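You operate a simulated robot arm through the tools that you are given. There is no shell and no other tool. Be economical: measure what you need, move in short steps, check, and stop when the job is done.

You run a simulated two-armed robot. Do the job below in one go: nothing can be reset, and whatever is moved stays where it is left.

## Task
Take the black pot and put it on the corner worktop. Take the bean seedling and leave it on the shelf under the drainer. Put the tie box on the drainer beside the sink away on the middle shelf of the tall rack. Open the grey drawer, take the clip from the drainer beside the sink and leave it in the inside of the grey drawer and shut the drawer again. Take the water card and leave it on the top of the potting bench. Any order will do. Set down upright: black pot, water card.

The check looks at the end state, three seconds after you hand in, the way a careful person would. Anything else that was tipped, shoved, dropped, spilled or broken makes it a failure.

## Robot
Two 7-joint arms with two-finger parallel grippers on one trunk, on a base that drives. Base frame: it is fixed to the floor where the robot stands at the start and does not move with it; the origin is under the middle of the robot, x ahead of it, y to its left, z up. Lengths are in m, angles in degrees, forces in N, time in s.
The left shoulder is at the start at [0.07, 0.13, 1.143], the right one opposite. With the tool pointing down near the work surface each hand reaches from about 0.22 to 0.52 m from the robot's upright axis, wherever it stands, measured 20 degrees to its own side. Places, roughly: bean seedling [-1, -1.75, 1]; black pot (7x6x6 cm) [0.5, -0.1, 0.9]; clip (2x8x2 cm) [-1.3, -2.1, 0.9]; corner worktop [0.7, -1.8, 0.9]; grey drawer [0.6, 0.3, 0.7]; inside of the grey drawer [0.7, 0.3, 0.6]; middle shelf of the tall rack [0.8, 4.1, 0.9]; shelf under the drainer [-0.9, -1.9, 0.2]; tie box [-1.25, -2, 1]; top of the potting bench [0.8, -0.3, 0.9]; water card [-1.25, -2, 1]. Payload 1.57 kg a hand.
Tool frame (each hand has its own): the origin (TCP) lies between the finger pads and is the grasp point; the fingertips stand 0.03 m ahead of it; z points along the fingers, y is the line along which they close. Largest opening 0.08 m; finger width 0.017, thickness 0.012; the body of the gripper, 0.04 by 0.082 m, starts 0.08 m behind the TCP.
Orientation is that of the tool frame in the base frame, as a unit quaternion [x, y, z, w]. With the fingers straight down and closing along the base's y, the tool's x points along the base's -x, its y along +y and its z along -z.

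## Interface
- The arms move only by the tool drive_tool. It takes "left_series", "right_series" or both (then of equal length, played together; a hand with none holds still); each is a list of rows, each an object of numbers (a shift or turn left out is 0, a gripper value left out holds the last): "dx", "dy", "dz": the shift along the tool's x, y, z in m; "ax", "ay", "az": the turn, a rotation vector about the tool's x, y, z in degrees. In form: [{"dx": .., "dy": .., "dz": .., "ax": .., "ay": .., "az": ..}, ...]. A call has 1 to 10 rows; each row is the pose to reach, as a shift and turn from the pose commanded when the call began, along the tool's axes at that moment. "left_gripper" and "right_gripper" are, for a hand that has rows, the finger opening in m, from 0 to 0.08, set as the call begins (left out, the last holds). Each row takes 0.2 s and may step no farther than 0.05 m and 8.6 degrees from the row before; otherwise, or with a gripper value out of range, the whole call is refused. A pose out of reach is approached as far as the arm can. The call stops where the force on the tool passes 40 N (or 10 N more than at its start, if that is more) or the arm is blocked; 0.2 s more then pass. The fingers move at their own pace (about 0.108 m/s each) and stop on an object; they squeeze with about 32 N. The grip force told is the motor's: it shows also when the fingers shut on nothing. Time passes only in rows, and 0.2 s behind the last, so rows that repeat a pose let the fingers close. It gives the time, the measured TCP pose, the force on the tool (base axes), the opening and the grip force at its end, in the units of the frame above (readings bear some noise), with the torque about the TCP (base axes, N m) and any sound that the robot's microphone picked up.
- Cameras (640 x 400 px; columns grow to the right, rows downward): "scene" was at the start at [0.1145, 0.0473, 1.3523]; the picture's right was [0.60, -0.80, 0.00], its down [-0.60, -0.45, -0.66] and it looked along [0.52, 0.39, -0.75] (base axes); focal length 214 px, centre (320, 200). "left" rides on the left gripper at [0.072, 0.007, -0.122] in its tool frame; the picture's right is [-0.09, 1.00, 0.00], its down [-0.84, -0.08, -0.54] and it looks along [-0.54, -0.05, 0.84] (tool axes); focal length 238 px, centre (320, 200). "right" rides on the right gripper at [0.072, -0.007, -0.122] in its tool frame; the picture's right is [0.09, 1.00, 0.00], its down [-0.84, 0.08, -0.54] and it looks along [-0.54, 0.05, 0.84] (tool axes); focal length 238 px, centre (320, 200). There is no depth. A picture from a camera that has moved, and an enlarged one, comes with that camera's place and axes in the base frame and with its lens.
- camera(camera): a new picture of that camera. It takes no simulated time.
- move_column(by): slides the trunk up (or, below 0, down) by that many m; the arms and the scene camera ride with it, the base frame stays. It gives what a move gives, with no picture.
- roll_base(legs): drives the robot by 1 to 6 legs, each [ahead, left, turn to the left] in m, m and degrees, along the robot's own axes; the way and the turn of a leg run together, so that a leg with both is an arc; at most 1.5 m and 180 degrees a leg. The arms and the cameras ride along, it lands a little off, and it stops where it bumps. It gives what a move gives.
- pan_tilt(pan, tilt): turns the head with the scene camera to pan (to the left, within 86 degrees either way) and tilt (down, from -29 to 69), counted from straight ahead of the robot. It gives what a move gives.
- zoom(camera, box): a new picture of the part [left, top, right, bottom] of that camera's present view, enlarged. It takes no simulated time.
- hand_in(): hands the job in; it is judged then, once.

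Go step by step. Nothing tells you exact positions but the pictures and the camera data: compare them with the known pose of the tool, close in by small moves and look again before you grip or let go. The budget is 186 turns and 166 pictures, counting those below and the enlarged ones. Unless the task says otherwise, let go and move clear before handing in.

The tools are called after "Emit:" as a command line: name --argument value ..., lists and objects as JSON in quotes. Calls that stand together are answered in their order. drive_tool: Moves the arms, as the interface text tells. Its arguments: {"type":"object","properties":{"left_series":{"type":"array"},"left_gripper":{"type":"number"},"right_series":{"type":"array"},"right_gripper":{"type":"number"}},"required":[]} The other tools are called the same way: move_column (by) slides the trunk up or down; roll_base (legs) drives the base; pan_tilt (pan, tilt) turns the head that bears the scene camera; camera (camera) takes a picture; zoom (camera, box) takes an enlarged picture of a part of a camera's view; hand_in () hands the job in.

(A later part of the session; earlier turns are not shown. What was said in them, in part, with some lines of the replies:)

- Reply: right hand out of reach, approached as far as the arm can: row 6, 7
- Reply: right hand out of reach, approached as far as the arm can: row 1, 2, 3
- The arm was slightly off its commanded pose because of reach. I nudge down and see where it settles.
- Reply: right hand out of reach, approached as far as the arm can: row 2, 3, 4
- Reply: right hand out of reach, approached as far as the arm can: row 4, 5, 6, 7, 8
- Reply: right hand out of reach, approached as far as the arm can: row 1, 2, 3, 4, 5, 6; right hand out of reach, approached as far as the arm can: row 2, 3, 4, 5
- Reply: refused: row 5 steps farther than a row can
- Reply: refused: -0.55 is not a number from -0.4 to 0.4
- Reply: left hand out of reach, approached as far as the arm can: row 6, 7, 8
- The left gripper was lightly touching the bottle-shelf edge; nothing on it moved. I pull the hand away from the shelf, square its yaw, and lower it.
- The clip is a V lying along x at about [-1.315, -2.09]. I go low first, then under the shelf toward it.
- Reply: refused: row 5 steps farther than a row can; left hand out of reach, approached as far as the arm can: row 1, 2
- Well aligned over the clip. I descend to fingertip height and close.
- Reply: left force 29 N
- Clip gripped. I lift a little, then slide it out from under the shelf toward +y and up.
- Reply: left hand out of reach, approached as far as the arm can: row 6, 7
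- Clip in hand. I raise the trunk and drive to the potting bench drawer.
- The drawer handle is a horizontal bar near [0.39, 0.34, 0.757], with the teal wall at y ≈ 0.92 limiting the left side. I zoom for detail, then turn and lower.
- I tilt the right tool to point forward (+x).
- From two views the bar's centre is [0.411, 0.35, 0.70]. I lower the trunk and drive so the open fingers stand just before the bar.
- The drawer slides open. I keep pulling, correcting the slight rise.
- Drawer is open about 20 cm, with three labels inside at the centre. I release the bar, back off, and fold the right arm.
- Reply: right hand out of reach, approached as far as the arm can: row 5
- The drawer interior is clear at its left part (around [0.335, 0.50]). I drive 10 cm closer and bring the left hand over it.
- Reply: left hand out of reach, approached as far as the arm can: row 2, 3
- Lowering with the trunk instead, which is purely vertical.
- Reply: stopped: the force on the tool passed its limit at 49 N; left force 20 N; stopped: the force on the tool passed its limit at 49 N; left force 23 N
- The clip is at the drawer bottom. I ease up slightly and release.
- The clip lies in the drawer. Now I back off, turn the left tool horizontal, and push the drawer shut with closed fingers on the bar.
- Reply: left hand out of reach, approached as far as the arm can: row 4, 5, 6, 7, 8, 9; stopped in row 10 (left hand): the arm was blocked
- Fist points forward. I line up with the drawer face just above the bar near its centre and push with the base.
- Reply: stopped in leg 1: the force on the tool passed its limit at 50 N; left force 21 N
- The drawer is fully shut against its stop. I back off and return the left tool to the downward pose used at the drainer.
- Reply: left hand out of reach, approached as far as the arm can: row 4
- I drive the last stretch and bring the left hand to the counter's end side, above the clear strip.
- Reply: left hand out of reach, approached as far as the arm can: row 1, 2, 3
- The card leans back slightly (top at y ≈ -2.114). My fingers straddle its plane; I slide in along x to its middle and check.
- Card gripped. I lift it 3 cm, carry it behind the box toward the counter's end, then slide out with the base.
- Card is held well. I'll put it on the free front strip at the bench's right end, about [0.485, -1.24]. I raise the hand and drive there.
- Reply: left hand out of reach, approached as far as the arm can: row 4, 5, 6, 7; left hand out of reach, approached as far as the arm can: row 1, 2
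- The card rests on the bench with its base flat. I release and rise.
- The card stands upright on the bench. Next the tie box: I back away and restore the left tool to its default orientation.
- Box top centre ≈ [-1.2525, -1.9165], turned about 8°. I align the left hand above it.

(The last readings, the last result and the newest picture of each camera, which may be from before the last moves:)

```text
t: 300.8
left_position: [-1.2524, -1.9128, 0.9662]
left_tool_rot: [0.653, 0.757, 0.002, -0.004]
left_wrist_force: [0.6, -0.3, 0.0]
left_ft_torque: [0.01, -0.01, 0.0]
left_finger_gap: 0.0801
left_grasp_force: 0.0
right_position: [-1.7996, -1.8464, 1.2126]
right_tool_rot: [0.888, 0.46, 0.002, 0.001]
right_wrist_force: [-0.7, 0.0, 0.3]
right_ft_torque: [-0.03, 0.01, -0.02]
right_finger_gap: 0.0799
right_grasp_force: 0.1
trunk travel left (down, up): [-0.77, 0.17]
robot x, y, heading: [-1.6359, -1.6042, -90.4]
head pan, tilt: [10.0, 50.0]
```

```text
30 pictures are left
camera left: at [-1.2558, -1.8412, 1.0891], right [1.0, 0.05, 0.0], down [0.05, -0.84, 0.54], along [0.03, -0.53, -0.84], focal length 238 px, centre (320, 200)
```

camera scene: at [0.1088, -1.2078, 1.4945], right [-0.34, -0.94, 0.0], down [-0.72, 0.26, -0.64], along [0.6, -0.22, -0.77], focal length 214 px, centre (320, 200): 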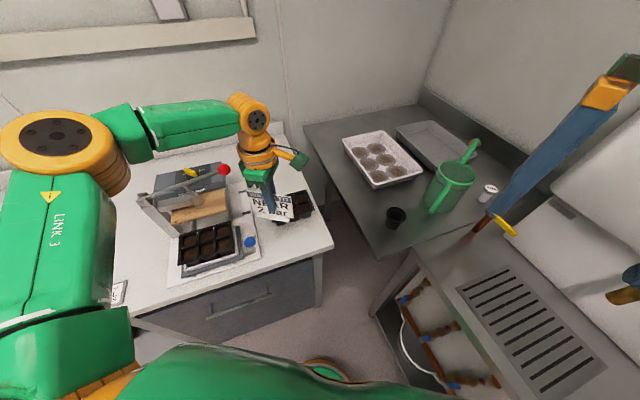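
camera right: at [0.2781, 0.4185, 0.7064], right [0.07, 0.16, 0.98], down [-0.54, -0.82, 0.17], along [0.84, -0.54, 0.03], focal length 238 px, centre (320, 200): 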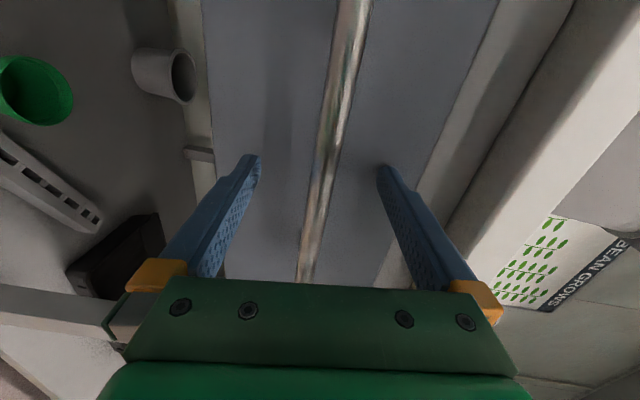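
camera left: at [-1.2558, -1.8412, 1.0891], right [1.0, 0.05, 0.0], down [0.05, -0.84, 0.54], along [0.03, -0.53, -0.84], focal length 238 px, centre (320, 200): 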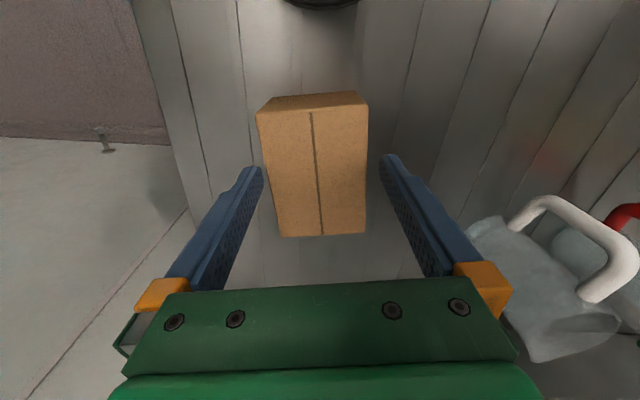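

Emit:
drive_tool --left_series '[{"dy": -0.003}, {"dy": -0.003}]'

Emit:
move_column --by -0.042

Emit:
drive_tool --left_gripper 0.03 --left_series '[{}, {}, {}, {}]'

Emit:
camera --camera "left"

```text
t: 301.4
left_position: [-1.2547, -1.9133, 0.9668]
left_tool_rot: [0.654, 0.757, 0.002, -0.004]
left_wrist_force: [-0.5, 0.3, 0.2]
left_ft_torque: [-0.02, 0.02, -0.01]
left_finger_gap: 0.0801
left_grasp_force: 0.0
right_position: [-1.7998, -1.8467, 1.2124]
right_tool_rot: [0.888, 0.459, 0.002, 0.001]
right_wrist_force: [0.6, -0.7, 1.1]
right_ft_torque: [-0.02, -0.02, 0.0]
right_finger_gap: 0.0798
right_grasp_force: 0.0
trunk travel left (down, up): [-0.77, 0.17]
robot x, y, heading: [-1.6361, -1.6067, -90.3]
head pan, tilt: [10.0, 50.0]
```

```text
t: 302.2
left_position: [-1.2551, -1.9137, 0.9251]
left_tool_rot: [0.654, 0.757, 0.003, -0.005]
left_wrist_force: [0.8, -0.8, 0.3]
left_ft_torque: [-0.02, -0.04, 0.03]
left_finger_gap: 0.0801
left_grasp_force: 0.1
right_position: [-1.7991, -1.8477, 1.1708]
right_tool_rot: [0.888, 0.46, 0.001, 0.001]
right_wrist_force: [0.5, 0.5, 0.3]
right_ft_torque: [0.02, 0.0, -0.03]
right_finger_gap: 0.0798
right_grasp_force: 0.1
trunk travel left (down, up): [-0.728, 0.212]
robot x, y, heading: [-1.6361, -1.6065, -90.4]
head pan, tilt: [10.0, 50.0]
```

```text
t: 303.2
left_position: [-1.2547, -1.9139, 0.9248]
left_tool_rot: [0.653, 0.757, 0.003, -0.004]
left_wrist_force: [1.1, -0.6, 1.8]
left_ft_torque: [0.04, -0.12, 0.01]
left_finger_gap: 0.0695
left_grasp_force: 31.5
right_position: [-1.7991, -1.8479, 1.1711]
right_tool_rot: [0.888, 0.46, 0.001, 0.001]
right_wrist_force: [-0.3, 0.4, 0.1]
right_ft_torque: [-0.01, -0.01, -0.01]
right_finger_gap: 0.0799
right_grasp_force: 0.1
trunk travel left (down, up): [-0.728, 0.212]
robot x, y, heading: [-1.6401, -1.6023, -90.6]
head pan, tilt: [10.0, 50.0]
```

```text
29 pictures are left
camera left: at [-1.2587, -1.8415, 1.0476], right [1.0, 0.06, 0.0], down [0.05, -0.84, 0.54], along [0.03, -0.53, -0.84], focal length 238 px, centre (320, 200)
```

left: 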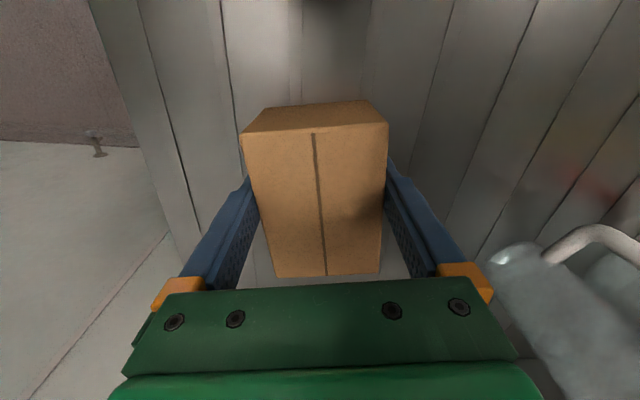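

Box gripped. I lift it clear and drive to the open floor, then look toward the tall rack.

Emit:
move_column --by 0.17

Emit:
roll_base --legs '[[-0.9, 0, 0], [0, 0, 90], [0.75, 0, 0], [0, 0, 90], [0.9, 0, 0]]'

Emit:
pan_tilt --pan 0 --tilt 15

Emit:
camera --camera "scene"

```text
t: 305.2
left_position: [-1.255, -1.9138, 1.0935]
left_tool_rot: [0.653, 0.757, 0.001, -0.004]
left_wrist_force: [1.1, -0.8, -1.4]
left_ft_torque: [0.01, -0.01, 0.02]
left_finger_gap: 0.0693
left_grasp_force: 32.1
right_position: [-1.7981, -1.8475, 1.3407]
right_tool_rot: [0.887, 0.461, 0.001, 0.001]
right_wrist_force: [-0.7, 0.0, 0.0]
right_ft_torque: [0.02, -0.03, 0.01]
right_finger_gap: 0.0799
right_grasp_force: 0.1
trunk travel left (down, up): [-0.898, 0.042]
robot x, y, heading: [-1.6362, -1.6032, -90.3]
head pan, tilt: [10.0, 50.0]
```

```text
t: 325.6
left_position: [-1.1951, 0.5104, 1.0947]
left_tool_rot: [0.744, -0.668, 0.003, 0.001]
left_wrist_force: [0.5, 0.7, -0.9]
left_ft_torque: [0.04, 0.04, 0.0]
left_finger_gap: 0.0694
left_grasp_force: 32.2
right_position: [-0.6537, 0.4236, 1.3412]
right_tool_rot: [-0.443, 0.896, 0.002, -0.002]
right_wrist_force: [0.1, 0.0, -0.3]
right_ft_torque: [0.03, 0.0, 0.02]
right_finger_gap: 0.0799
right_grasp_force: 0.1
trunk travel left (down, up): [-0.898, 0.042]
robot x, y, heading: [-0.8254, 0.1873, 87.4]
head pan, tilt: [10.0, 50.0]
```

```text
t: 326.6
left_position: [-1.1954, 0.5122, 1.0945]
left_tool_rot: [0.745, -0.667, 0.004, 0.001]
left_wrist_force: [0.6, -0.3, -1.5]
left_ft_torque: [-0.01, 0.02, -0.02]
left_finger_gap: 0.0694
left_grasp_force: 32.2
right_position: [-0.6537, 0.4255, 1.3399]
right_tool_rot: [-0.443, 0.897, 0.002, -0.002]
right_wrist_force: [0.0, 0.8, 0.6]
right_ft_torque: [-0.01, 0.0, 0.0]
right_finger_gap: 0.0798
right_grasp_force: 0.0
trunk travel left (down, up): [-0.898, 0.042]
robot x, y, heading: [-0.8235, 0.1867, 87.2]
head pan, tilt: [0.0, 15.0]
```

```text
28 pictures are left
camera scene: at [-0.8175, 0.3315, 1.5212], right [1.0, -0.04, 0.0], down [-0.01, -0.26, -0.97], along [0.04, 0.96, -0.26], focal length 214 px, centre (320, 200)
```

scene: 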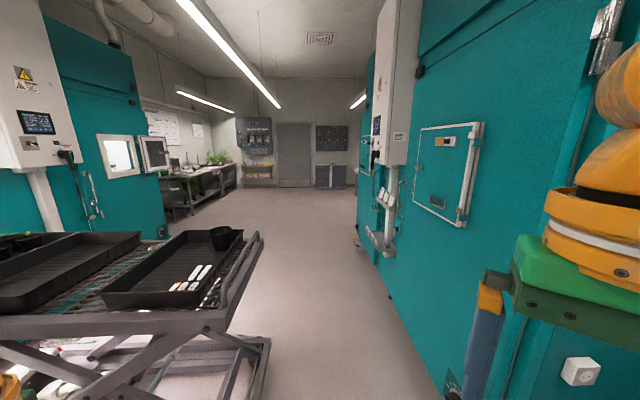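

The corridor runs between a cart on the left (x ≤ -1.18) and the teal cabinet on the right (x ≈ -0.03). I drive along it and look for the rack.

Emit:
roll_base --legs '[[0, -0.2, 2.8], [1.3, 0, 0], [1.1, 0, 0]]'

Emit:
pan_tilt --pan -25 --tilt 15

Emit:
camera --camera "scene"

```text
t: 339.7
left_position: [-1.0558, 2.9117, 1.0952]
left_tool_rot: [0.767, -0.641, 0.003, 0.002]
left_wrist_force: [0.2, 0.3, -0.6]
left_ft_torque: [-0.01, -0.02, -0.03]
left_finger_gap: 0.0694
left_grasp_force: 31.8
right_position: [-0.509, 2.8627, 1.3408]
right_tool_rot: [-0.474, 0.881, 0.002, -0.002]
right_wrist_force: [-0.2, 0.0, 0.4]
right_ft_torque: [0.05, 0.02, 0.0]
right_finger_gap: 0.0799
right_grasp_force: 0.0
trunk travel left (down, up): [-0.898, 0.042]
robot x, y, heading: [-0.6651, 2.6144, 91.6]
head pan, tilt: [0.0, 15.0]
```

```text
t: 340.6
left_position: [-1.0547, 2.914, 1.0942]
left_tool_rot: [0.767, -0.641, 0.004, 0.002]
left_wrist_force: [-0.5, -0.6, -0.6]
left_ft_torque: [-0.05, 0.0, 0.01]
left_finger_gap: 0.0693
left_grasp_force: 31.6
right_position: [-0.5092, 2.8639, 1.3402]
right_tool_rot: [-0.473, 0.881, 0.001, -0.002]
right_wrist_force: [-0.4, 1.0, 0.1]
right_ft_torque: [-0.01, 0.02, 0.01]
right_finger_gap: 0.08
right_grasp_force: 0.1
trunk travel left (down, up): [-0.898, 0.042]
robot x, y, heading: [-0.6622, 2.6178, 91.1]
head pan, tilt: [-25.0, 15.0]
```

```text
27 pictures are left
camera scene: at [-0.6265, 2.7517, 1.5213], right [0.92, -0.4, 0.0], down [-0.1, -0.24, -0.97], along [0.39, 0.89, -0.26], focal length 214 px, centre (320, 200)
```

scene: 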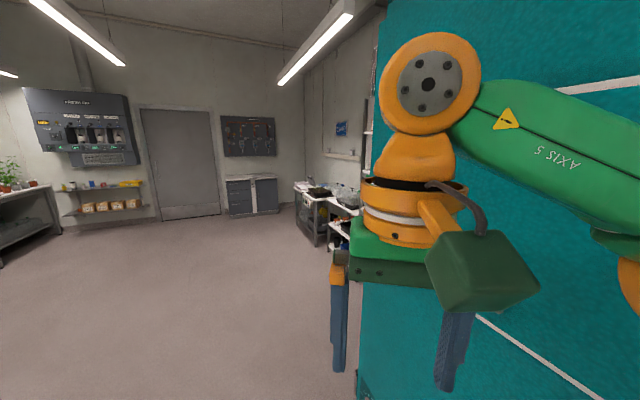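

Emit:
roll_base --legs '[[1.2, 0.1, 0]]'

Emit:
pan_tilt --pan -80 --tilt 20

Emit:
camera --camera "scene"

```text
t: 346.7
left_position: [-1.208, 4.1, 1.0945]
left_tool_rot: [0.775, -0.632, 0.003, 0.001]
left_wrist_force: [-0.2, -0.2, 0.1]
left_ft_torque: [-0.03, 0.05, -0.06]
left_finger_gap: 0.0694
left_grasp_force: 32.3
right_position: [-0.6625, 4.0657, 1.3399]
right_tool_rot: [-0.485, 0.875, 0.001, -0.001]
right_wrist_force: [0.1, -0.5, -0.4]
right_ft_torque: [0.01, 0.01, 0.0]
right_finger_gap: 0.0799
right_grasp_force: 0.0
trunk travel left (down, up): [-0.898, 0.042]
robot x, y, heading: [-0.8103, 3.814, 92.9]
head pan, tilt: [-25.0, 15.0]
```

```text
t: 347.9
left_position: [-1.2079, 4.1015, 1.0949]
left_tool_rot: [0.775, -0.632, 0.004, 0.003]
left_wrist_force: [1.4, -0.4, -0.8]
left_ft_torque: [-0.05, -0.03, 0.03]
left_finger_gap: 0.0695
left_grasp_force: 31.9
right_position: [-0.6616, 4.0655, 1.3403]
right_tool_rot: [-0.485, 0.875, 0.001, -0.002]
right_wrist_force: [0.7, -0.5, 0.1]
right_ft_torque: [0.01, -0.03, 0.01]
right_finger_gap: 0.0799
right_grasp_force: 0.1
trunk travel left (down, up): [-0.898, 0.042]
robot x, y, heading: [-0.8109, 3.8143, 92.9]
head pan, tilt: [-80.0, 20.0]
```

```text
26 pictures are left
camera scene: at [-0.7206, 3.8847, 1.5132], right [0.22, -0.97, 0.0], down [-0.33, -0.08, -0.94], along [0.92, 0.21, -0.34], focal length 214 px, centre (320, 200)
```

scene: 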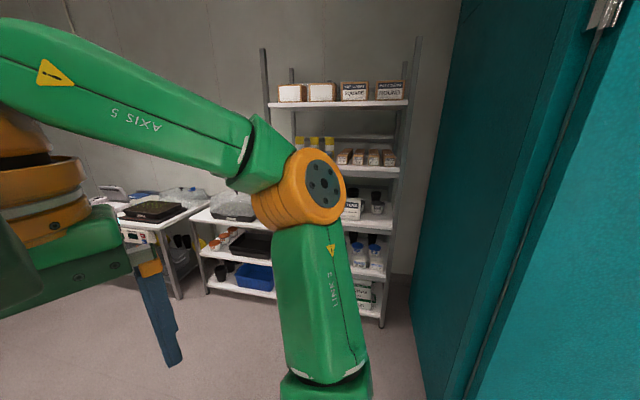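

The tall rack is at x ≈ 0.65+, y ≈ 3.6–4.5. I turn to face it and move closer.

Emit:
roll_base --legs '[[0, 0, -92], [0.45, 0.1, 0]]'

Emit:
pan_tilt --pan 0 --tilt 25

Emit:
camera --camera "scene"

```text
t: 354.7
left_position: [-0.0383, 4.2759, 1.0958]
left_tool_rot: [-0.063, 0.998, -0.001, -0.004]
left_wrist_force: [-0.3, -0.1, -1.0]
left_ft_torque: [0.0, -0.01, -0.02]
left_finger_gap: 0.0696
left_grasp_force: 32.2
right_position: [-0.1168, 3.734, 1.3393]
right_tool_rot: [0.313, 0.95, 0.001, 0.001]
right_wrist_force: [-1.0, 0.0, -0.4]
right_ft_torque: [0.04, 0.0, -0.01]
right_finger_gap: 0.08
right_grasp_force: 0.1
trunk travel left (down, up): [-0.898, 0.042]
robot x, y, heading: [-0.3535, 3.9047, -1.8]
head pan, tilt: [-80.0, 20.0]
```

```text
t: 356.2
left_position: [-0.0364, 4.2766, 1.0943]
left_tool_rot: [-0.064, 0.998, -0.001, -0.005]
left_wrist_force: [0.0, -0.5, -0.8]
left_ft_torque: [0.03, -0.01, 0.04]
left_finger_gap: 0.0696
left_grasp_force: 32.6
right_position: [-0.1156, 3.7339, 1.3409]
right_tool_rot: [0.313, 0.95, 0.002, -0.001]
right_wrist_force: [-0.3, 0.8, -1.1]
right_ft_torque: [-0.02, -0.01, 0.0]
right_finger_gap: 0.0799
right_grasp_force: 0.0
trunk travel left (down, up): [-0.898, 0.042]
robot x, y, heading: [-0.3569, 3.9045, -1.7]
head pan, tilt: [0.0, 25.0]
```

```text
25 pictures are left
camera scene: at [-0.21, 3.8984, 1.5051], right [-0.03, -1.0, 0.0], down [-0.42, 0.01, -0.91], along [0.91, -0.03, -0.42], focal length 214 px, centre (320, 200)
```

scene: 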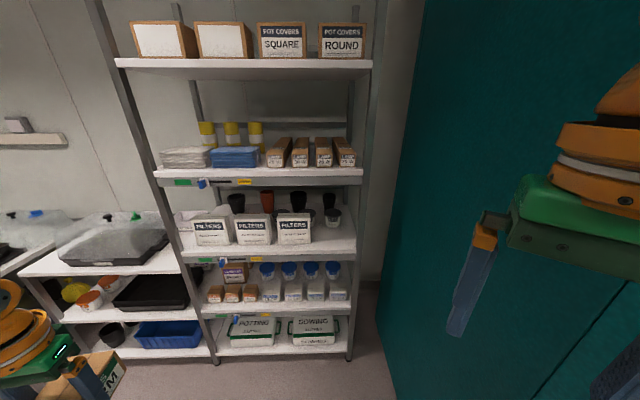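

The middle shelf's headroom (about 0.32 m) is too small for a vertical hand, so I need to re-grip the box with a tilted tool, as I did for the seedling. I'll set the box down on the clear floor here first.

Emit:
move_column --by -0.4

Emit:
move_column --by -0.38

Emit:
drive_tool --left_series '[{"dz": 0.04}, {"dz": 0.08}, {"dz": 0.12}, {"dz": 0.16}, {"dz": 0.2}]'

Emit:
camera --camera "left"

```text
t: 360.0
left_position: [-0.0374, 4.2766, 0.6946]
left_tool_rot: [-0.062, 0.998, -0.002, -0.004]
left_wrist_force: [0.5, -0.3, 0.3]
left_ft_torque: [-0.02, 0.01, 0.03]
left_finger_gap: 0.0696
left_grasp_force: 32.2
right_position: [-0.1153, 3.7344, 0.9402]
right_tool_rot: [0.313, 0.95, 0.002, -0.001]
right_wrist_force: [0.5, -0.8, 0.3]
right_ft_torque: [-0.01, 0.02, 0.03]
right_finger_gap: 0.0801
right_grasp_force: 0.1
trunk travel left (down, up): [-0.498, 0.442]
robot x, y, heading: [-0.3539, 3.9024, -1.8]
head pan, tilt: [0.0, 25.0]
```

```text
t: 363.7
left_position: [-0.0364, 4.2763, 0.3139]
left_tool_rot: [-0.063, 0.998, -0.001, -0.004]
left_wrist_force: [0.5, -0.6, -0.8]
left_ft_torque: [-0.02, -0.02, 0.01]
left_finger_gap: 0.0695
left_grasp_force: 32.3
right_position: [-0.114, 3.7331, 0.561]
right_tool_rot: [0.313, 0.95, 0.002, -0.001]
right_wrist_force: [0.2, 0.2, -0.8]
right_ft_torque: [-0.01, 0.02, -0.01]
right_finger_gap: 0.0798
right_grasp_force: 0.1
trunk travel left (down, up): [-0.118, 0.822]
robot x, y, heading: [-0.3529, 3.9032, -1.6]
head pan, tilt: [0.0, 25.0]
```

```text
t: 364.9
left_position: [-0.0375, 4.2763, 0.1145]
left_tool_rot: [-0.062, 0.998, -0.001, -0.005]
left_wrist_force: [0.0, -0.5, -1.6]
left_ft_torque: [0.02, 0.02, -0.04]
left_finger_gap: 0.0695
left_grasp_force: 32.4
right_position: [-0.1146, 3.7331, 0.561]
right_tool_rot: [0.314, 0.95, 0.002, -0.001]
right_wrist_force: [0.2, -0.1, 0.1]
right_ft_torque: [0.01, 0.01, -0.01]
right_finger_gap: 0.08
right_grasp_force: 0.0
trunk travel left (down, up): [-0.118, 0.822]
robot x, y, heading: [-0.3511, 3.9028, -1.8]
head pan, tilt: [0.0, 25.0]
```

```text
24 pictures are left
camera left: at [-0.1087, 4.2747, 0.237], right [-0.03, 1.0, 0.0], down [0.84, 0.03, 0.53], along [0.53, 0.02, -0.84], focal length 238 px, centre (320, 200)
```

left: 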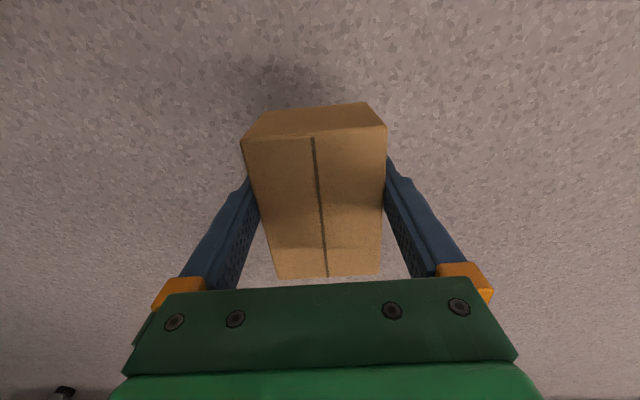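

Emit:
drive_tool --left_series '[{"dx": -0.04}, {"dx": -0.08}, {"dx": -0.12, "dz": 0.02}, {"dx": -0.12, "dz": 0.05}, {"dx": -0.12, "dz": 0.06}]'

Emit:
drive_tool --left_series '[{"dz": 0.005}, {"dz": 0.01}, {"dz": 0.014}]'

```text
t: 366.1
left_position: [0.0478, 4.2748, 0.0948]
left_tool_rot: [-0.062, 0.998, -0.001, -0.005]
left_wrist_force: [-0.3, -0.2, -0.7]
left_ft_torque: [0.03, -0.02, 0.03]
left_finger_gap: 0.0693
left_grasp_force: 31.8
left hand out of reach, approached as far as the arm can: row 3, 4, 5
right_position: [-0.1137, 3.7339, 0.5607]
right_tool_rot: [0.313, 0.95, 0.002, -0.001]
right_wrist_force: [-0.5, 0.4, 0.2]
right_ft_torque: [-0.05, -0.01, 0.01]
right_finger_gap: 0.08
right_grasp_force: 0.2
trunk travel left (down, up): [-0.118, 0.822]
robot x, y, heading: [-0.3522, 3.9022, -1.6]
head pan, tilt: [0.0, 25.0]
```

```text
t: 366.9
left_position: [0.0433, 4.2743, 0.0823]
left_tool_rot: [-0.062, 0.998, -0.002, -0.003]
left_wrist_force: [-0.2, 0.3, -0.7]
left_ft_torque: [0.0, 0.01, 0.01]
left_finger_gap: 0.0692
left_grasp_force: 31.6
left hand out of reach, approached as far as the arm can: row 3
right_position: [-0.1149, 3.7343, 0.5612]
right_tool_rot: [0.313, 0.95, 0.003, 0.0]
right_wrist_force: [-0.1, -0.3, 0.0]
right_ft_torque: [-0.03, -0.03, 0.0]
right_finger_gap: 0.08
right_grasp_force: 0.0
trunk travel left (down, up): [-0.118, 0.822]
robot x, y, heading: [-0.3533, 3.9011, -1.5]
head pan, tilt: [0.0, 25.0]
```

Emit:
move_column --by -0.03

Emit:
move_column --by -0.008

Emit:
move_column --by -0.006

```text
t: 367.6
left_position: [0.042, 4.2746, 0.0539]
left_tool_rot: [-0.063, 0.998, -0.001, -0.005]
left_wrist_force: [-0.4, -0.3, -1.5]
left_ft_torque: [0.0, 0.03, 0.0]
left_finger_gap: 0.0694
left_grasp_force: 32.2
right_position: [-0.1136, 3.7347, 0.5306]
right_tool_rot: [0.314, 0.95, 0.002, -0.001]
right_wrist_force: [0.8, 0.7, -0.4]
right_ft_torque: [0.01, 0.0, 0.0]
right_finger_gap: 0.0797
right_grasp_force: 0.1
trunk travel left (down, up): [-0.088, 0.852]
robot x, y, heading: [-0.3527, 3.9031, -2.0]
head pan, tilt: [0.0, 25.0]
```

```text
t: 368.2
left_position: [0.0436, 4.2754, 0.0448]
left_tool_rot: [-0.063, 0.998, -0.001, -0.004]
left_wrist_force: [-0.6, -1.2, 2.8]
left_ft_torque: [0.09, 0.18, 0.08]
left_finger_gap: 0.0693
left_grasp_force: 31.8
right_position: [-0.1153, 3.7343, 0.523]
right_tool_rot: [0.313, 0.95, 0.002, 0.0]
right_wrist_force: [-0.1, 0.5, 0.7]
right_ft_torque: [0.02, 0.0, -0.01]
right_finger_gap: 0.0801
right_grasp_force: 0.1
trunk travel left (down, up): [-0.08, 0.86]
robot x, y, heading: [-0.3519, 3.9043, -1.4]
head pan, tilt: [0.0, 25.0]
```

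```text
t: 368.8
left_position: [0.0453, 4.2756, 0.0442]
left_tool_rot: [-0.063, 0.998, 0.001, -0.001]
left_wrist_force: [-4.3, -2.8, 27.7]
left_ft_torque: [-0.25, 0.12, 0.07]
left_finger_gap: 0.0693
left_grasp_force: 31.5
right_position: [-0.1171, 3.7319, 0.5182]
right_tool_rot: [0.313, 0.95, 0.004, 0.001]
right_wrist_force: [0.2, -0.1, -0.9]
right_ft_torque: [-0.01, 0.0, -0.01]
right_finger_gap: 0.08
right_grasp_force: 0.2
trunk travel left (down, up): [-0.074, 0.866]
robot x, y, heading: [-0.3564, 3.9013, -1.6]
head pan, tilt: [0.0, 25.0]
```

Box is on the floor. I open, and tilt the tool in place around it.

Emit:
move_column --by 0.005

Emit:
drive_tool --left_gripper 0.08 --left_series '[{}, {}, {}]'

Emit:
drive_tool --left_series '[{"ay": -8}, {"ay": -16}]'

Emit:
camera --camera "left"

```text
t: 369.3
left_position: [0.0424, 4.2745, 0.0439]
left_tool_rot: [-0.062, 0.998, 0.0, -0.003]
left_wrist_force: [1.2, 0.6, 3.5]
left_ft_torque: [0.2, -0.32, -0.03]
left_finger_gap: 0.0691
left_grasp_force: 31.5
right_position: [-0.1165, 3.7344, 0.522]
right_tool_rot: [0.313, 0.95, 0.003, 0.001]
right_wrist_force: [-0.1, -0.2, -0.9]
right_ft_torque: [0.03, 0.0, -0.03]
right_finger_gap: 0.08
right_grasp_force: 0.1
trunk travel left (down, up): [-0.079, 0.861]
robot x, y, heading: [-0.3569, 3.9029, -1.6]
head pan, tilt: [0.0, 25.0]
```

```text
t: 370.1
left_position: [0.0427, 4.2743, 0.0432]
left_tool_rot: [-0.063, 0.998, -0.002, -0.005]
left_wrist_force: [0.5, 0.3, -0.2]
left_ft_torque: [-0.03, -0.01, 0.0]
left_finger_gap: 0.0799
left_grasp_force: 0.0
right_position: [-0.1151, 3.7343, 0.5217]
right_tool_rot: [0.314, 0.95, 0.002, 0.0]
right_wrist_force: [0.0, -1.1, -0.1]
right_ft_torque: [0.04, -0.02, 0.01]
right_finger_gap: 0.0799
right_grasp_force: 0.0
trunk travel left (down, up): [-0.079, 0.861]
robot x, y, heading: [-0.354, 3.9058, -1.3]
head pan, tilt: [0.0, 25.0]
```

```text
t: 370.7
left_position: [0.0439, 4.2745, 0.0442]
left_tool_rot: [-0.062, 0.989, 0.008, 0.136]
left_wrist_force: [-0.2, 0.4, -0.4]
left_ft_torque: [-0.01, 0.02, -0.04]
left_finger_gap: 0.0798
left_grasp_force: 0.1
right_position: [-0.1135, 3.7348, 0.5216]
right_tool_rot: [0.313, 0.95, 0.002, -0.001]
right_wrist_force: [0.5, 0.0, 0.5]
right_ft_torque: [0.0, 0.0, -0.03]
right_finger_gap: 0.0799
right_grasp_force: 0.0
trunk travel left (down, up): [-0.079, 0.861]
robot x, y, heading: [-0.3541, 3.8997, -1.6]
head pan, tilt: [0.0, 25.0]
```

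```text
23 pictures are left
camera left: at [-0.0589, 4.2694, 0.1426], right [-0.04, 1.0, 0.02], down [0.66, 0.01, 0.75], along [0.75, 0.04, -0.66], focal length 238 px, centre (320, 200)
```

left: 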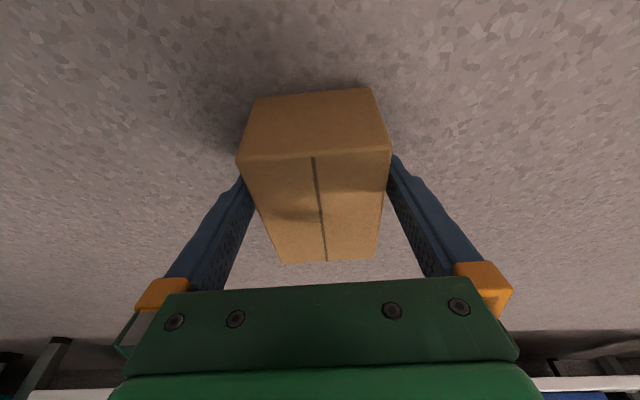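

Emit:
drive_tool --left_series '[{"ay": -7}, {"ay": -14}, {"ay": -21}, {"ay": -28}, {"ay": -34}]'

Emit:
camera --camera "left"

```text
t: 371.9
left_position: [0.0425, 4.2743, 0.0447]
left_tool_rot: [-0.058, 0.905, 0.025, 0.42]
left_wrist_force: [-0.7, -1.1, 0.1]
left_ft_torque: [0.0, -0.01, 0.01]
left_finger_gap: 0.0802
left_grasp_force: 0.0
right_position: [-0.1149, 3.7341, 0.5223]
right_tool_rot: [0.313, 0.95, 0.002, 0.0]
right_wrist_force: [-0.1, -0.3, 0.5]
right_ft_torque: [0.0, -0.01, -0.03]
right_finger_gap: 0.08
right_grasp_force: 0.1
trunk travel left (down, up): [-0.079, 0.861]
robot x, y, heading: [-0.3564, 3.9011, -1.8]
head pan, tilt: [0.0, 25.0]
```

```text
22 pictures are left
camera left: at [-0.0965, 4.2646, 0.0686], right [-0.07, 1.0, 0.07], down [0.14, -0.06, 0.99], along [0.99, 0.07, -0.13], focal length 238 px, centre (320, 200)
```

left: 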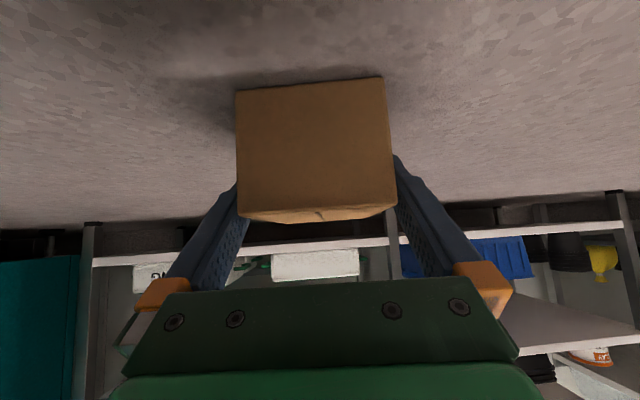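

Emit:
drive_tool --left_gripper 0.03 --left_series '[{}, {}, {}]'

Emit:
move_column --by 0.4

Emit:
move_column --by 0.4

Emit:
pan_tilt --pan 10 --tilt 35

Emit:
camera --camera "scene"

```text
t: 372.7
left_position: [0.0428, 4.2755, 0.0446]
left_tool_rot: [-0.057, 0.906, 0.025, 0.418]
left_wrist_force: [0.5, 0.5, 0.7]
left_ft_torque: [0.03, -0.16, 0.03]
left_finger_gap: 0.0693
left_grasp_force: 31.5
right_position: [-0.1152, 3.7336, 0.5215]
right_tool_rot: [0.313, 0.95, 0.002, 0.0]
right_wrist_force: [0.4, -0.2, -0.1]
right_ft_torque: [0.0, -0.02, 0.0]
right_finger_gap: 0.0802
right_grasp_force: 0.1
trunk travel left (down, up): [-0.079, 0.861]
robot x, y, heading: [-0.3529, 3.9028, -1.7]
head pan, tilt: [0.0, 25.0]
```

```text
t: 376.5
left_position: [0.0429, 4.2742, 0.4451]
left_tool_rot: [-0.057, 0.906, 0.025, 0.418]
left_wrist_force: [-0.2, -0.8, -0.3]
left_ft_torque: [0.03, -0.01, -0.03]
left_finger_gap: 0.0694
left_grasp_force: 31.7
right_position: [-0.1147, 3.7334, 0.9216]
right_tool_rot: [0.314, 0.949, 0.002, 0.0]
right_wrist_force: [0.2, 0.2, 0.6]
right_ft_torque: [-0.02, -0.02, -0.01]
right_finger_gap: 0.08
right_grasp_force: 0.1
trunk travel left (down, up): [-0.479, 0.461]
robot x, y, heading: [-0.3531, 3.898, -1.9]
head pan, tilt: [0.0, 25.0]
```

```text
t: 380.4
left_position: [0.043, 4.2749, 0.8439]
left_tool_rot: [-0.058, 0.906, 0.025, 0.418]
left_wrist_force: [0.6, -0.1, -1.3]
left_ft_torque: [-0.03, -0.01, 0.0]
left_finger_gap: 0.0694
left_grasp_force: 31.8
right_position: [-0.1151, 3.7341, 1.3221]
right_tool_rot: [0.313, 0.95, 0.002, 0.001]
right_wrist_force: [1.0, -0.2, -0.6]
right_ft_torque: [0.02, -0.01, -0.03]
right_finger_gap: 0.0801
right_grasp_force: 0.1
trunk travel left (down, up): [-0.879, 0.061]
robot x, y, heading: [-0.3552, 3.903, -1.5]
head pan, tilt: [0.0, 25.0]
```

```text
t: 381.1
left_position: [0.0431, 4.2744, 0.8444]
left_tool_rot: [-0.057, 0.907, 0.026, 0.417]
left_wrist_force: [0.4, 0.2, -0.7]
left_ft_torque: [-0.01, -0.01, 0.0]
left_finger_gap: 0.0693
left_grasp_force: 32.4
right_position: [-0.1139, 3.734, 1.3215]
right_tool_rot: [0.313, 0.95, 0.002, 0.0]
right_wrist_force: [-0.1, -0.1, 0.4]
right_ft_torque: [-0.01, 0.01, -0.02]
right_finger_gap: 0.0799
right_grasp_force: 0.0
trunk travel left (down, up): [-0.879, 0.061]
robot x, y, heading: [-0.3514, 3.9069, -1.7]
head pan, tilt: [10.0, 35.0]
```

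```text
21 pictures are left
camera scene: at [-0.2151, 3.914, 1.4704], right [0.14, -0.99, 0.0], down [-0.57, -0.08, -0.82], along [0.81, 0.12, -0.57], focal length 214 px, centre (320, 200)
```

scene: 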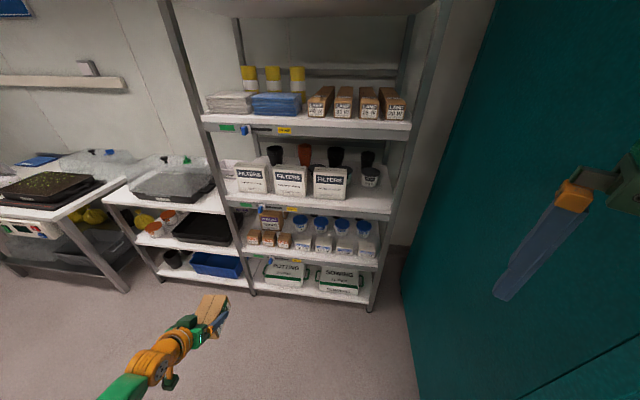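

The right-hand part of the middle shelf (around [0.685, 3.81]) is free. I bring the left arm into a forward reach pose first, away from the rack.

Emit:
move_column --by -0.07

Emit:
drive_tool --left_series '[{"dx": -0.03, "dy": -0.033, "dz": 0.005}, {"dx": -0.06, "dy": -0.066, "dz": 0.01}, {"dx": -0.09, "dy": -0.099, "dz": 0.015}, {"dx": -0.12, "dy": -0.132, "dz": 0.021}, {"dx": -0.15, "dy": -0.165, "dz": 0.026}, {"dx": -0.18, "dy": -0.198, "dz": 0.031}, {"dx": -0.21, "dy": -0.231, "dz": 0.037}, {"dx": -0.245, "dy": -0.263, "dz": 0.042}]'

Emit:
pan_tilt --pan -30 --tilt 35

Emit:
camera --camera "scene"

```text
t: 382.2
left_position: [0.042, 4.2754, 0.7745]
left_tool_rot: [-0.057, 0.906, 0.025, 0.418]
left_wrist_force: [0.2, -0.1, -0.7]
left_ft_torque: [0.01, 0.01, 0.01]
left_finger_gap: 0.0695
left_grasp_force: 32.1
right_position: [-0.1147, 3.7343, 1.2517]
right_tool_rot: [0.314, 0.949, 0.002, 0.0]
right_wrist_force: [0.1, -1.1, -0.3]
right_ft_torque: [-0.01, -0.03, 0.05]
right_finger_gap: 0.08
right_grasp_force: 0.2
trunk travel left (down, up): [-0.809, 0.131]
robot x, y, heading: [-0.3559, 3.901, -1.6]
head pan, tilt: [10.0, 35.0]
```

```text
t: 384.0
left_position: [0.2674, 4.0353, 0.9347]
left_tool_rot: [-0.056, 0.907, 0.025, 0.417]
left_wrist_force: [-0.4, 0.5, 0.0]
left_ft_torque: [0.02, 0.01, 0.0]
left_finger_gap: 0.0692
left_grasp_force: 31.7
right_position: [-0.1126, 3.7324, 1.2502]
right_tool_rot: [0.313, 0.95, 0.002, -0.001]
right_wrist_force: [0.8, -0.4, 0.4]
right_ft_torque: [0.0, 0.03, 0.0]
right_finger_gap: 0.0798
right_grasp_force: 0.2
trunk travel left (down, up): [-0.809, 0.131]
robot x, y, heading: [-0.3563, 3.9021, -1.5]
head pan, tilt: [10.0, 35.0]
```

```text
t: 385.0
left_position: [0.2658, 4.0378, 0.9355]
left_tool_rot: [-0.057, 0.906, 0.025, 0.418]
left_wrist_force: [0.4, -0.3, -1.2]
left_ft_torque: [0.03, 0.01, 0.0]
left_finger_gap: 0.0695
left_grasp_force: 31.9
right_position: [-0.1135, 3.7329, 1.2515]
right_tool_rot: [0.313, 0.95, 0.001, 0.0]
right_wrist_force: [0.2, -0.2, 0.0]
right_ft_torque: [-0.01, -0.02, 0.01]
right_finger_gap: 0.0802
right_grasp_force: 0.2
trunk travel left (down, up): [-0.809, 0.131]
robot x, y, heading: [-0.3558, 3.9041, -1.7]
head pan, tilt: [-30.0, 35.0]
```

```text
20 pictures are left
camera scene: at [-0.227, 3.8548, 1.4003], right [-0.52, -0.85, 0.0], down [-0.49, 0.3, -0.82], along [0.7, -0.43, -0.57], focal length 214 px, centre (320, 200)
```

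scene: 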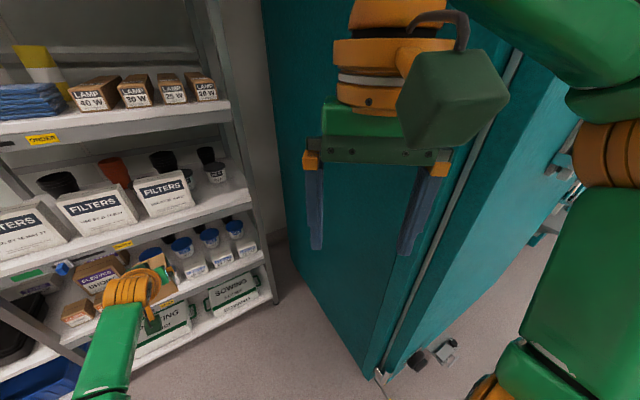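

Emit:
drive_tool --left_series '[{"ax": -6.3, "az": -5.4}, {"ax": -12.6, "az": -10.8}, {"ax": -19, "az": -16.2}]'

Emit:
move_column --by 0.01

Emit:
roll_base --legs '[[0, 0.2, 0], [0, 0, -40.3], [0.23, 0.207, 0]]'

Emit:
pan_tilt --pan 25 --tilt 35

Emit:
camera --camera "scene"

Emit:
camera --camera "left"

```text
t: 385.8
left_position: [0.2461, 4.045, 0.9338]
left_tool_rot: [-0.252, 0.872, 0.115, 0.403]
left_wrist_force: [0.0, -0.2, -1.2]
left_ft_torque: [-0.02, -0.04, 0.03]
left_finger_gap: 0.0693
left_grasp_force: 32.1
left hand out of reach, approached as far as the arm can: row 2, 3
right_position: [-0.1135, 3.7346, 1.2496]
right_tool_rot: [0.312, 0.95, 0.002, -0.001]
right_wrist_force: [0.1, -0.4, -0.1]
right_ft_torque: [-0.02, 0.0, 0.01]
right_finger_gap: 0.0797
right_grasp_force: 0.1
trunk travel left (down, up): [-0.809, 0.131]
robot x, y, heading: [-0.3529, 3.9076, -1.6]
head pan, tilt: [-30.0, 35.0]
```

```text
t: 386.4
left_position: [0.2459, 4.0448, 0.9443]
left_tool_rot: [-0.251, 0.873, 0.114, 0.402]
left_wrist_force: [0.0, 0.0, -0.9]
left_ft_torque: [0.02, 0.01, -0.01]
left_finger_gap: 0.0694
left_grasp_force: 32.3
right_position: [-0.1144, 3.7343, 1.2618]
right_tool_rot: [0.313, 0.95, 0.002, 0.0]
right_wrist_force: [0.0, -0.5, 0.5]
right_ft_torque: [-0.01, 0.0, -0.02]
right_finger_gap: 0.0803
right_grasp_force: 0.0
trunk travel left (down, up): [-0.819, 0.121]
robot x, y, heading: [-0.3546, 3.9059, -1.5]
head pan, tilt: [-30.0, 35.0]
```

```text
t: 391.6
left_position: [0.5045, 3.8148, 0.9452]
left_tool_rot: [0.068, 0.905, -0.033, 0.418]
left_wrist_force: [0.6, 0.0, -0.8]
left_ft_torque: [0.0, 0.03, 0.01]
left_finger_gap: 0.0694
left_grasp_force: 32.3
right_position: [0.0271, 3.8137, 1.2617]
right_tool_rot: [0.624, 0.782, 0.002, 0.0]
right_wrist_force: [-0.8, -0.7, -0.7]
right_ft_torque: [-0.03, -0.01, -0.01]
right_finger_gap: 0.0798
right_grasp_force: 0.0
trunk travel left (down, up): [-0.819, 0.121]
robot x, y, heading: [-0.0404, 4.0979, -42.6]
head pan, tilt: [-30.0, 35.0]
```

```text
t: 392.8
left_position: [0.5063, 3.8137, 0.9441]
left_tool_rot: [0.067, 0.906, -0.031, 0.417]
left_wrist_force: [0.2, 0.5, -0.8]
left_ft_torque: [0.02, 0.02, -0.03]
left_finger_gap: 0.0695
left_grasp_force: 31.8
right_position: [0.0288, 3.8133, 1.2612]
right_tool_rot: [0.625, 0.781, 0.002, 0.001]
right_wrist_force: [-0.1, -0.3, -0.2]
right_ft_torque: [-0.03, -0.02, -0.02]
right_finger_gap: 0.0801
right_grasp_force: 0.1
trunk travel left (down, up): [-0.819, 0.121]
robot x, y, heading: [-0.0425, 4.0969, -42.1]
head pan, tilt: [25.0, 35.0]
```

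```text
19 pictures are left
camera scene: at [0.0805, 4.0378, 1.4103], right [-0.3, -0.95, 0.0], down [-0.55, 0.17, -0.82], along [0.78, -0.25, -0.57], focal length 214 px, centre (320, 200)
```

scene: 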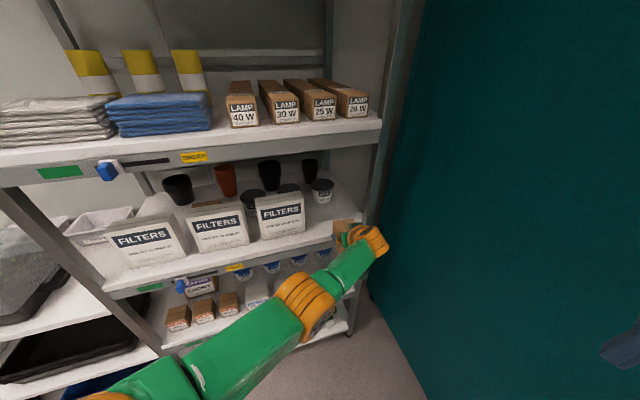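

```text
18 pictures are left
camera left: at [0.3684, 3.8422, 0.9684], right [0.21, 0.98, 0.07], down [0.12, -0.1, 0.99], along [0.97, -0.2, -0.14], focal length 238 px, centre (320, 200)
```

left: 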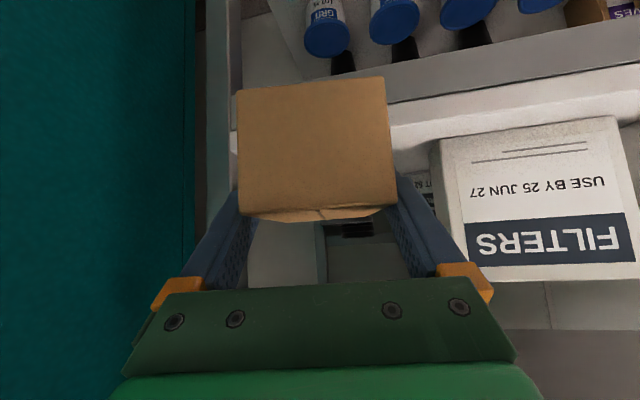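

Clear gap on the shelf between the right post (y ≈ 3.72) and the filters box (y ≈ 3.94). I drive the box straight in.

Emit:
roll_base --legs '[[0.129, 0.129, 0]]'

Emit:
camera --camera "left"

Emit:
zoom --camera "scene" --box '[240, 130, 420, 300]'

```text
t: 394.3
left_position: [0.687, 3.8253, 0.9454]
left_tool_rot: [0.069, 0.906, -0.032, 0.417]
left_wrist_force: [0.1, 0.8, -0.3]
left_ft_torque: [0.02, 0.0, -0.01]
left_finger_gap: 0.0693
left_grasp_force: 32.6
right_position: [0.2097, 3.8247, 1.2623]
right_tool_rot: [0.624, 0.782, 0.003, 0.001]
right_wrist_force: [-0.3, 0.5, 0.6]
right_ft_torque: [-0.02, -0.02, -0.01]
right_finger_gap: 0.08
right_grasp_force: 0.1
trunk travel left (down, up): [-0.819, 0.121]
robot x, y, heading: [0.1406, 4.1033, -42.3]
head pan, tilt: [25.0, 35.0]
```

```text
17 pictures are left
camera left: at [0.5496, 3.8532, 0.9696], right [0.21, 0.98, 0.07], down [0.12, -0.1, 0.99], along [0.97, -0.2, -0.13], focal length 238 px, centre (320, 200)
```

left: 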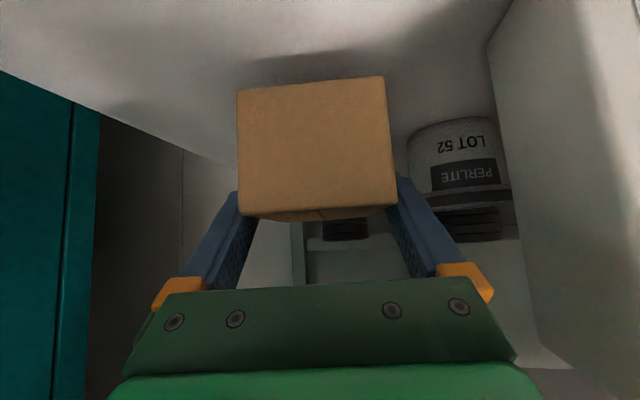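

```text
2.35 times, centred on (330, 215) of scene
camera zoom: at [0.2604, 4.0486, 1.4107], right [-0.3, -0.95, 0.0], down [-0.55, 0.17, -0.82], along [0.78, -0.24, -0.57], focal length 505 px, centre (296, 165)
```

zoom: 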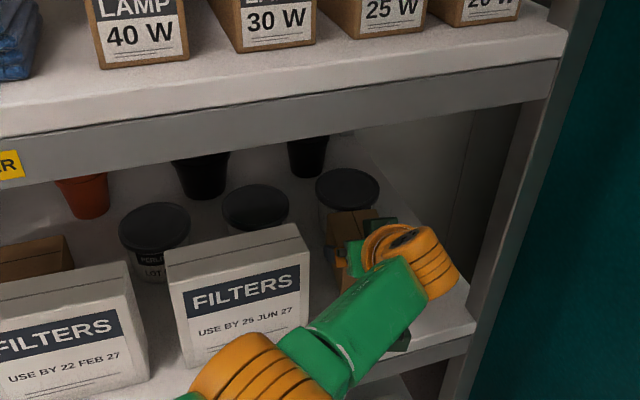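

Emit:
move_column --by -0.03

Emit:
move_column --by -0.006

Emit:
move_column --by -0.006

Emit:
camera --camera "left"

```text
t: 395.2
left_position: [0.6885, 3.8247, 0.923]
left_tool_rot: [0.068, 0.901, -0.036, 0.426]
left_wrist_force: [-1.7, 1.9, 14.0]
left_ft_torque: [0.43, 0.6, 0.04]
left_finger_gap: 0.0693
left_grasp_force: 32.1
right_position: [0.2095, 3.8272, 1.233]
right_tool_rot: [0.624, 0.782, 0.003, 0.003]
right_wrist_force: [-0.2, -0.6, 0.9]
right_ft_torque: [0.01, 0.02, 0.0]
right_finger_gap: 0.0802
right_grasp_force: 0.0
trunk travel left (down, up): [-0.789, 0.151]
robot x, y, heading: [0.1393, 4.1099, -42.8]
head pan, tilt: [25.0, 35.0]
stopped: the force on the tool passed its limit at 41 N (the readings are from after the stop); the commanded pose is now the measured one
```

```text
t: 395.8
left_position: [0.6864, 3.8257, 0.9189]
left_tool_rot: [0.068, 0.901, -0.037, 0.426]
left_wrist_force: [2.7, -1.7, 29.2]
left_ft_torque: [0.08, 0.22, -0.49]
left_finger_gap: 0.0695
left_grasp_force: 31.8
right_position: [0.2074, 3.8296, 1.2287]
right_tool_rot: [0.624, 0.781, 0.002, 0.003]
right_wrist_force: [-0.1, -0.2, -0.5]
right_ft_torque: [-0.02, 0.0, -0.01]
right_finger_gap: 0.0801
right_grasp_force: 0.1
trunk travel left (down, up): [-0.783, 0.157]
robot x, y, heading: [0.1424, 4.1107, -42.6]
head pan, tilt: [25.0, 35.0]
```

```text
t: 396.4
left_position: [0.6857, 3.8264, 0.9108]
left_tool_rot: [0.067, 0.902, -0.035, 0.425]
left_wrist_force: [-4.1, 1.4, 19.9]
left_ft_torque: [0.39, 0.51, 0.01]
left_finger_gap: 0.0696
left_grasp_force: 31.6
right_position: [0.2058, 3.8282, 1.2226]
right_tool_rot: [0.623, 0.782, 0.003, 0.003]
right_wrist_force: [0.7, 0.5, -0.1]
right_ft_torque: [-0.03, 0.0, 0.0]
right_finger_gap: 0.0799
right_grasp_force: 0.0
trunk travel left (down, up): [-0.777, 0.163]
robot x, y, heading: [0.142, 4.1066, -42.5]
head pan, tilt: [25.0, 35.0]
```

```text
15 pictures are left
camera left: at [0.548, 3.855, 0.9326], right [0.21, 0.98, 0.06], down [0.1, -0.09, 0.99], along [0.97, -0.2, -0.12], focal length 238 px, centre (320, 200)
```

left: 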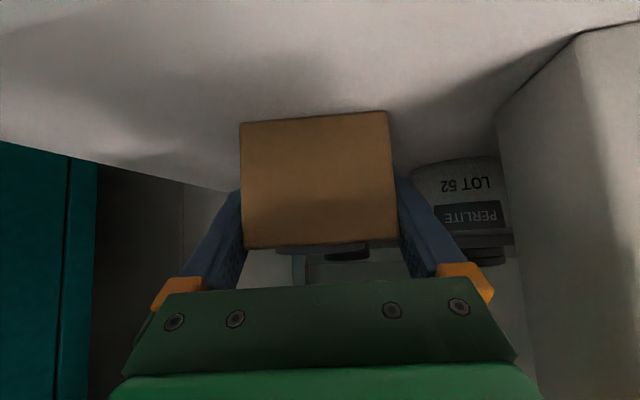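

The box rests on the shelf (it slid slightly in the grip). I ease off, open, and look before withdrawing.

Emit:
move_column --by 0.006

Emit:
drive_tool --left_gripper 0.08 --left_series '[{}, {}, {}]'

Emit:
camera --camera "left"

Emit:
zoom --camera "scene" --box '[280, 150, 400, 260]'

```text
t: 396.9
left_position: [0.6923, 3.8241, 0.9109]
left_tool_rot: [0.068, 0.904, -0.034, 0.421]
left_wrist_force: [0.2, -0.1, -0.5]
left_ft_torque: [0.01, 0.04, 0.01]
left_finger_gap: 0.0698
left_grasp_force: 31.7
right_position: [0.2132, 3.8245, 1.2263]
right_tool_rot: [0.623, 0.782, 0.002, 0.0]
right_wrist_force: [0.3, -0.7, 0.1]
right_ft_torque: [-0.02, 0.02, 0.01]
right_finger_gap: 0.0804
right_grasp_force: 0.3
trunk travel left (down, up): [-0.783, 0.157]
robot x, y, heading: [0.1451, 4.1078, -42.8]
head pan, tilt: [25.0, 35.0]
```

```text
t: 397.7
left_position: [0.6908, 3.8234, 0.9117]
left_tool_rot: [0.069, 0.903, -0.035, 0.422]
left_wrist_force: [0.6, -0.1, -0.1]
left_ft_torque: [-0.01, -0.03, 0.0]
left_finger_gap: 0.08
left_grasp_force: 0.1
right_position: [0.2132, 3.8237, 1.2265]
right_tool_rot: [0.624, 0.781, 0.002, 0.0]
right_wrist_force: [0.4, -0.5, -0.1]
right_ft_torque: [0.07, 0.02, -0.01]
right_finger_gap: 0.0799
right_grasp_force: 0.1
trunk travel left (down, up): [-0.783, 0.157]
robot x, y, heading: [0.1415, 4.1096, -42.7]
head pan, tilt: [25.0, 35.0]
```

```text
14 pictures are left
camera left: at [0.5537, 3.8524, 0.9358], right [0.21, 0.98, 0.07], down [0.11, -0.09, 0.99], along [0.97, -0.2, -0.12], focal length 238 px, centre (320, 200)
```

left: 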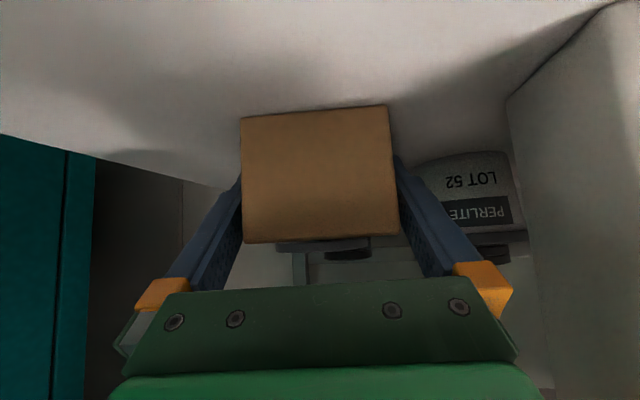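

```text
3.64 times, centred on (340, 205) of scene
camera zoom: at [0.2641, 4.0489, 1.3749], right [-0.3, -0.95, 0.0], down [-0.55, 0.17, -0.82], along [0.78, -0.24, -0.57], focal length 780 px, centre (247, 182)
```

zoom: 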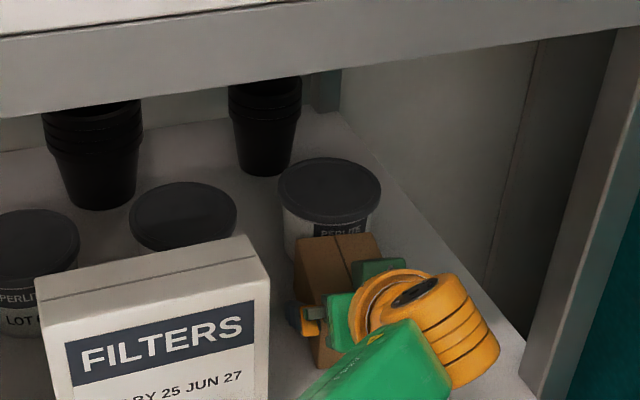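

Emit:
drive_tool --left_series '[{"dz": -0.015}, {"dz": -0.035}, {"dz": -0.06}, {"dz": -0.085}, {"dz": -0.11}]'

Emit:
camera --camera "left"

```text
t: 398.9
left_position: [0.6063, 3.8385, 0.9829]
left_tool_rot: [0.069, 0.903, -0.035, 0.423]
left_wrist_force: [0.0, 0.3, -0.9]
left_ft_torque: [0.04, -0.03, 0.0]
left_finger_gap: 0.08
left_grasp_force: 0.1
right_position: [0.2123, 3.8246, 1.2259]
right_tool_rot: [0.624, 0.781, 0.002, 0.001]
right_wrist_force: [0.0, 0.1, 0.4]
right_ft_torque: [0.0, 0.01, -0.01]
right_finger_gap: 0.0797
right_grasp_force: 0.1
trunk travel left (down, up): [-0.783, 0.157]
robot x, y, heading: [0.1398, 4.1092, -42.2]
head pan, tilt: [25.0, 35.0]
```

```text
12 pictures are left
camera left: at [0.47, 3.867, 1.0062], right [0.21, 0.98, 0.07], down [0.11, -0.09, 0.99], along [0.97, -0.2, -0.12], focal length 238 px, centre (320, 200)
```

left: 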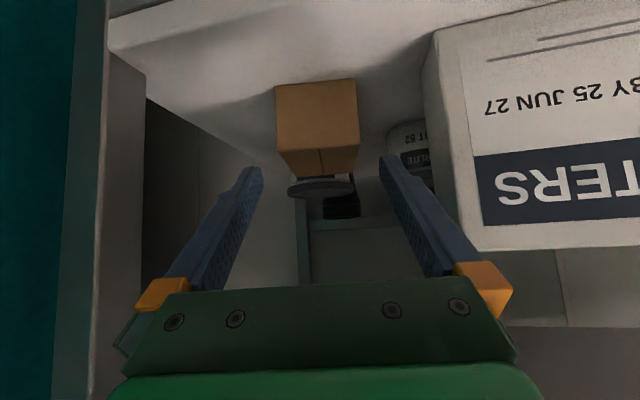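

The box sits flat on the middle shelf. I back away and check the shelf once more.

Emit:
roll_base --legs '[[-0.22, -0.2, 0]]'

Emit:
zoom --camera "scene" --box '[120, 60, 440, 300]'

```text
t: 400.9
left_position: [0.3183, 3.8379, 0.9817]
left_tool_rot: [0.069, 0.904, -0.035, 0.422]
left_wrist_force: [-1.1, -0.1, -0.6]
left_ft_torque: [-0.04, 0.0, 0.01]
left_finger_gap: 0.0801
left_grasp_force: 0.1
right_position: [-0.077, 3.8251, 1.2263]
right_tool_rot: [0.625, 0.781, 0.001, 0.0]
right_wrist_force: [-0.4, 0.5, -0.8]
right_ft_torque: [-0.02, 0.0, 0.02]
right_finger_gap: 0.08
right_grasp_force: 0.0
trunk travel left (down, up): [-0.783, 0.157]
robot x, y, heading: [-0.15, 4.1115, -42.2]
head pan, tilt: [25.0, 35.0]
```

```text
1.67 times, centred on (280, 180) of scene
camera zoom: at [-0.0238, 4.05, 1.3746], right [-0.3, -0.95, 0.0], down [-0.55, 0.17, -0.82], along [0.78, -0.25, -0.57], focal length 358 px, centre (387, 233)
```

zoom: 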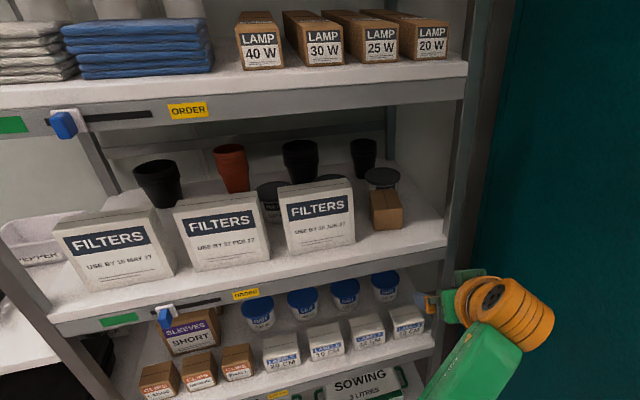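

The tie box stands on the middle shelf in front of the jar, nothing else there has moved, and both hands are clear. I hand in.

Emit:
hand_in

```text
The job is handed in.
```

All five jobs are done and handed in; I have no result from the check yet. I saw each item in place when I let go of it, but did not go back for a second look.

- **Black pot:** upright on the corner worktop.
- **Bean seedling:** standing on the shelf under the drainer. I took it to be the plant with two broad leaves and no readable label.
- **Tie box:** on the middle shelf of the tall rack, in front of a jar. I set it on the floor once to re-grip it, because the shelf had too little headroom for a vertical hand.
- **Clip:** in the grey drawer, and the drawer is shut.
- **Water card:** upright at the right end of the potting bench top.

The left gripper lightly touched the edge of the bottle shelf above the drainer, and nothing on it moved.
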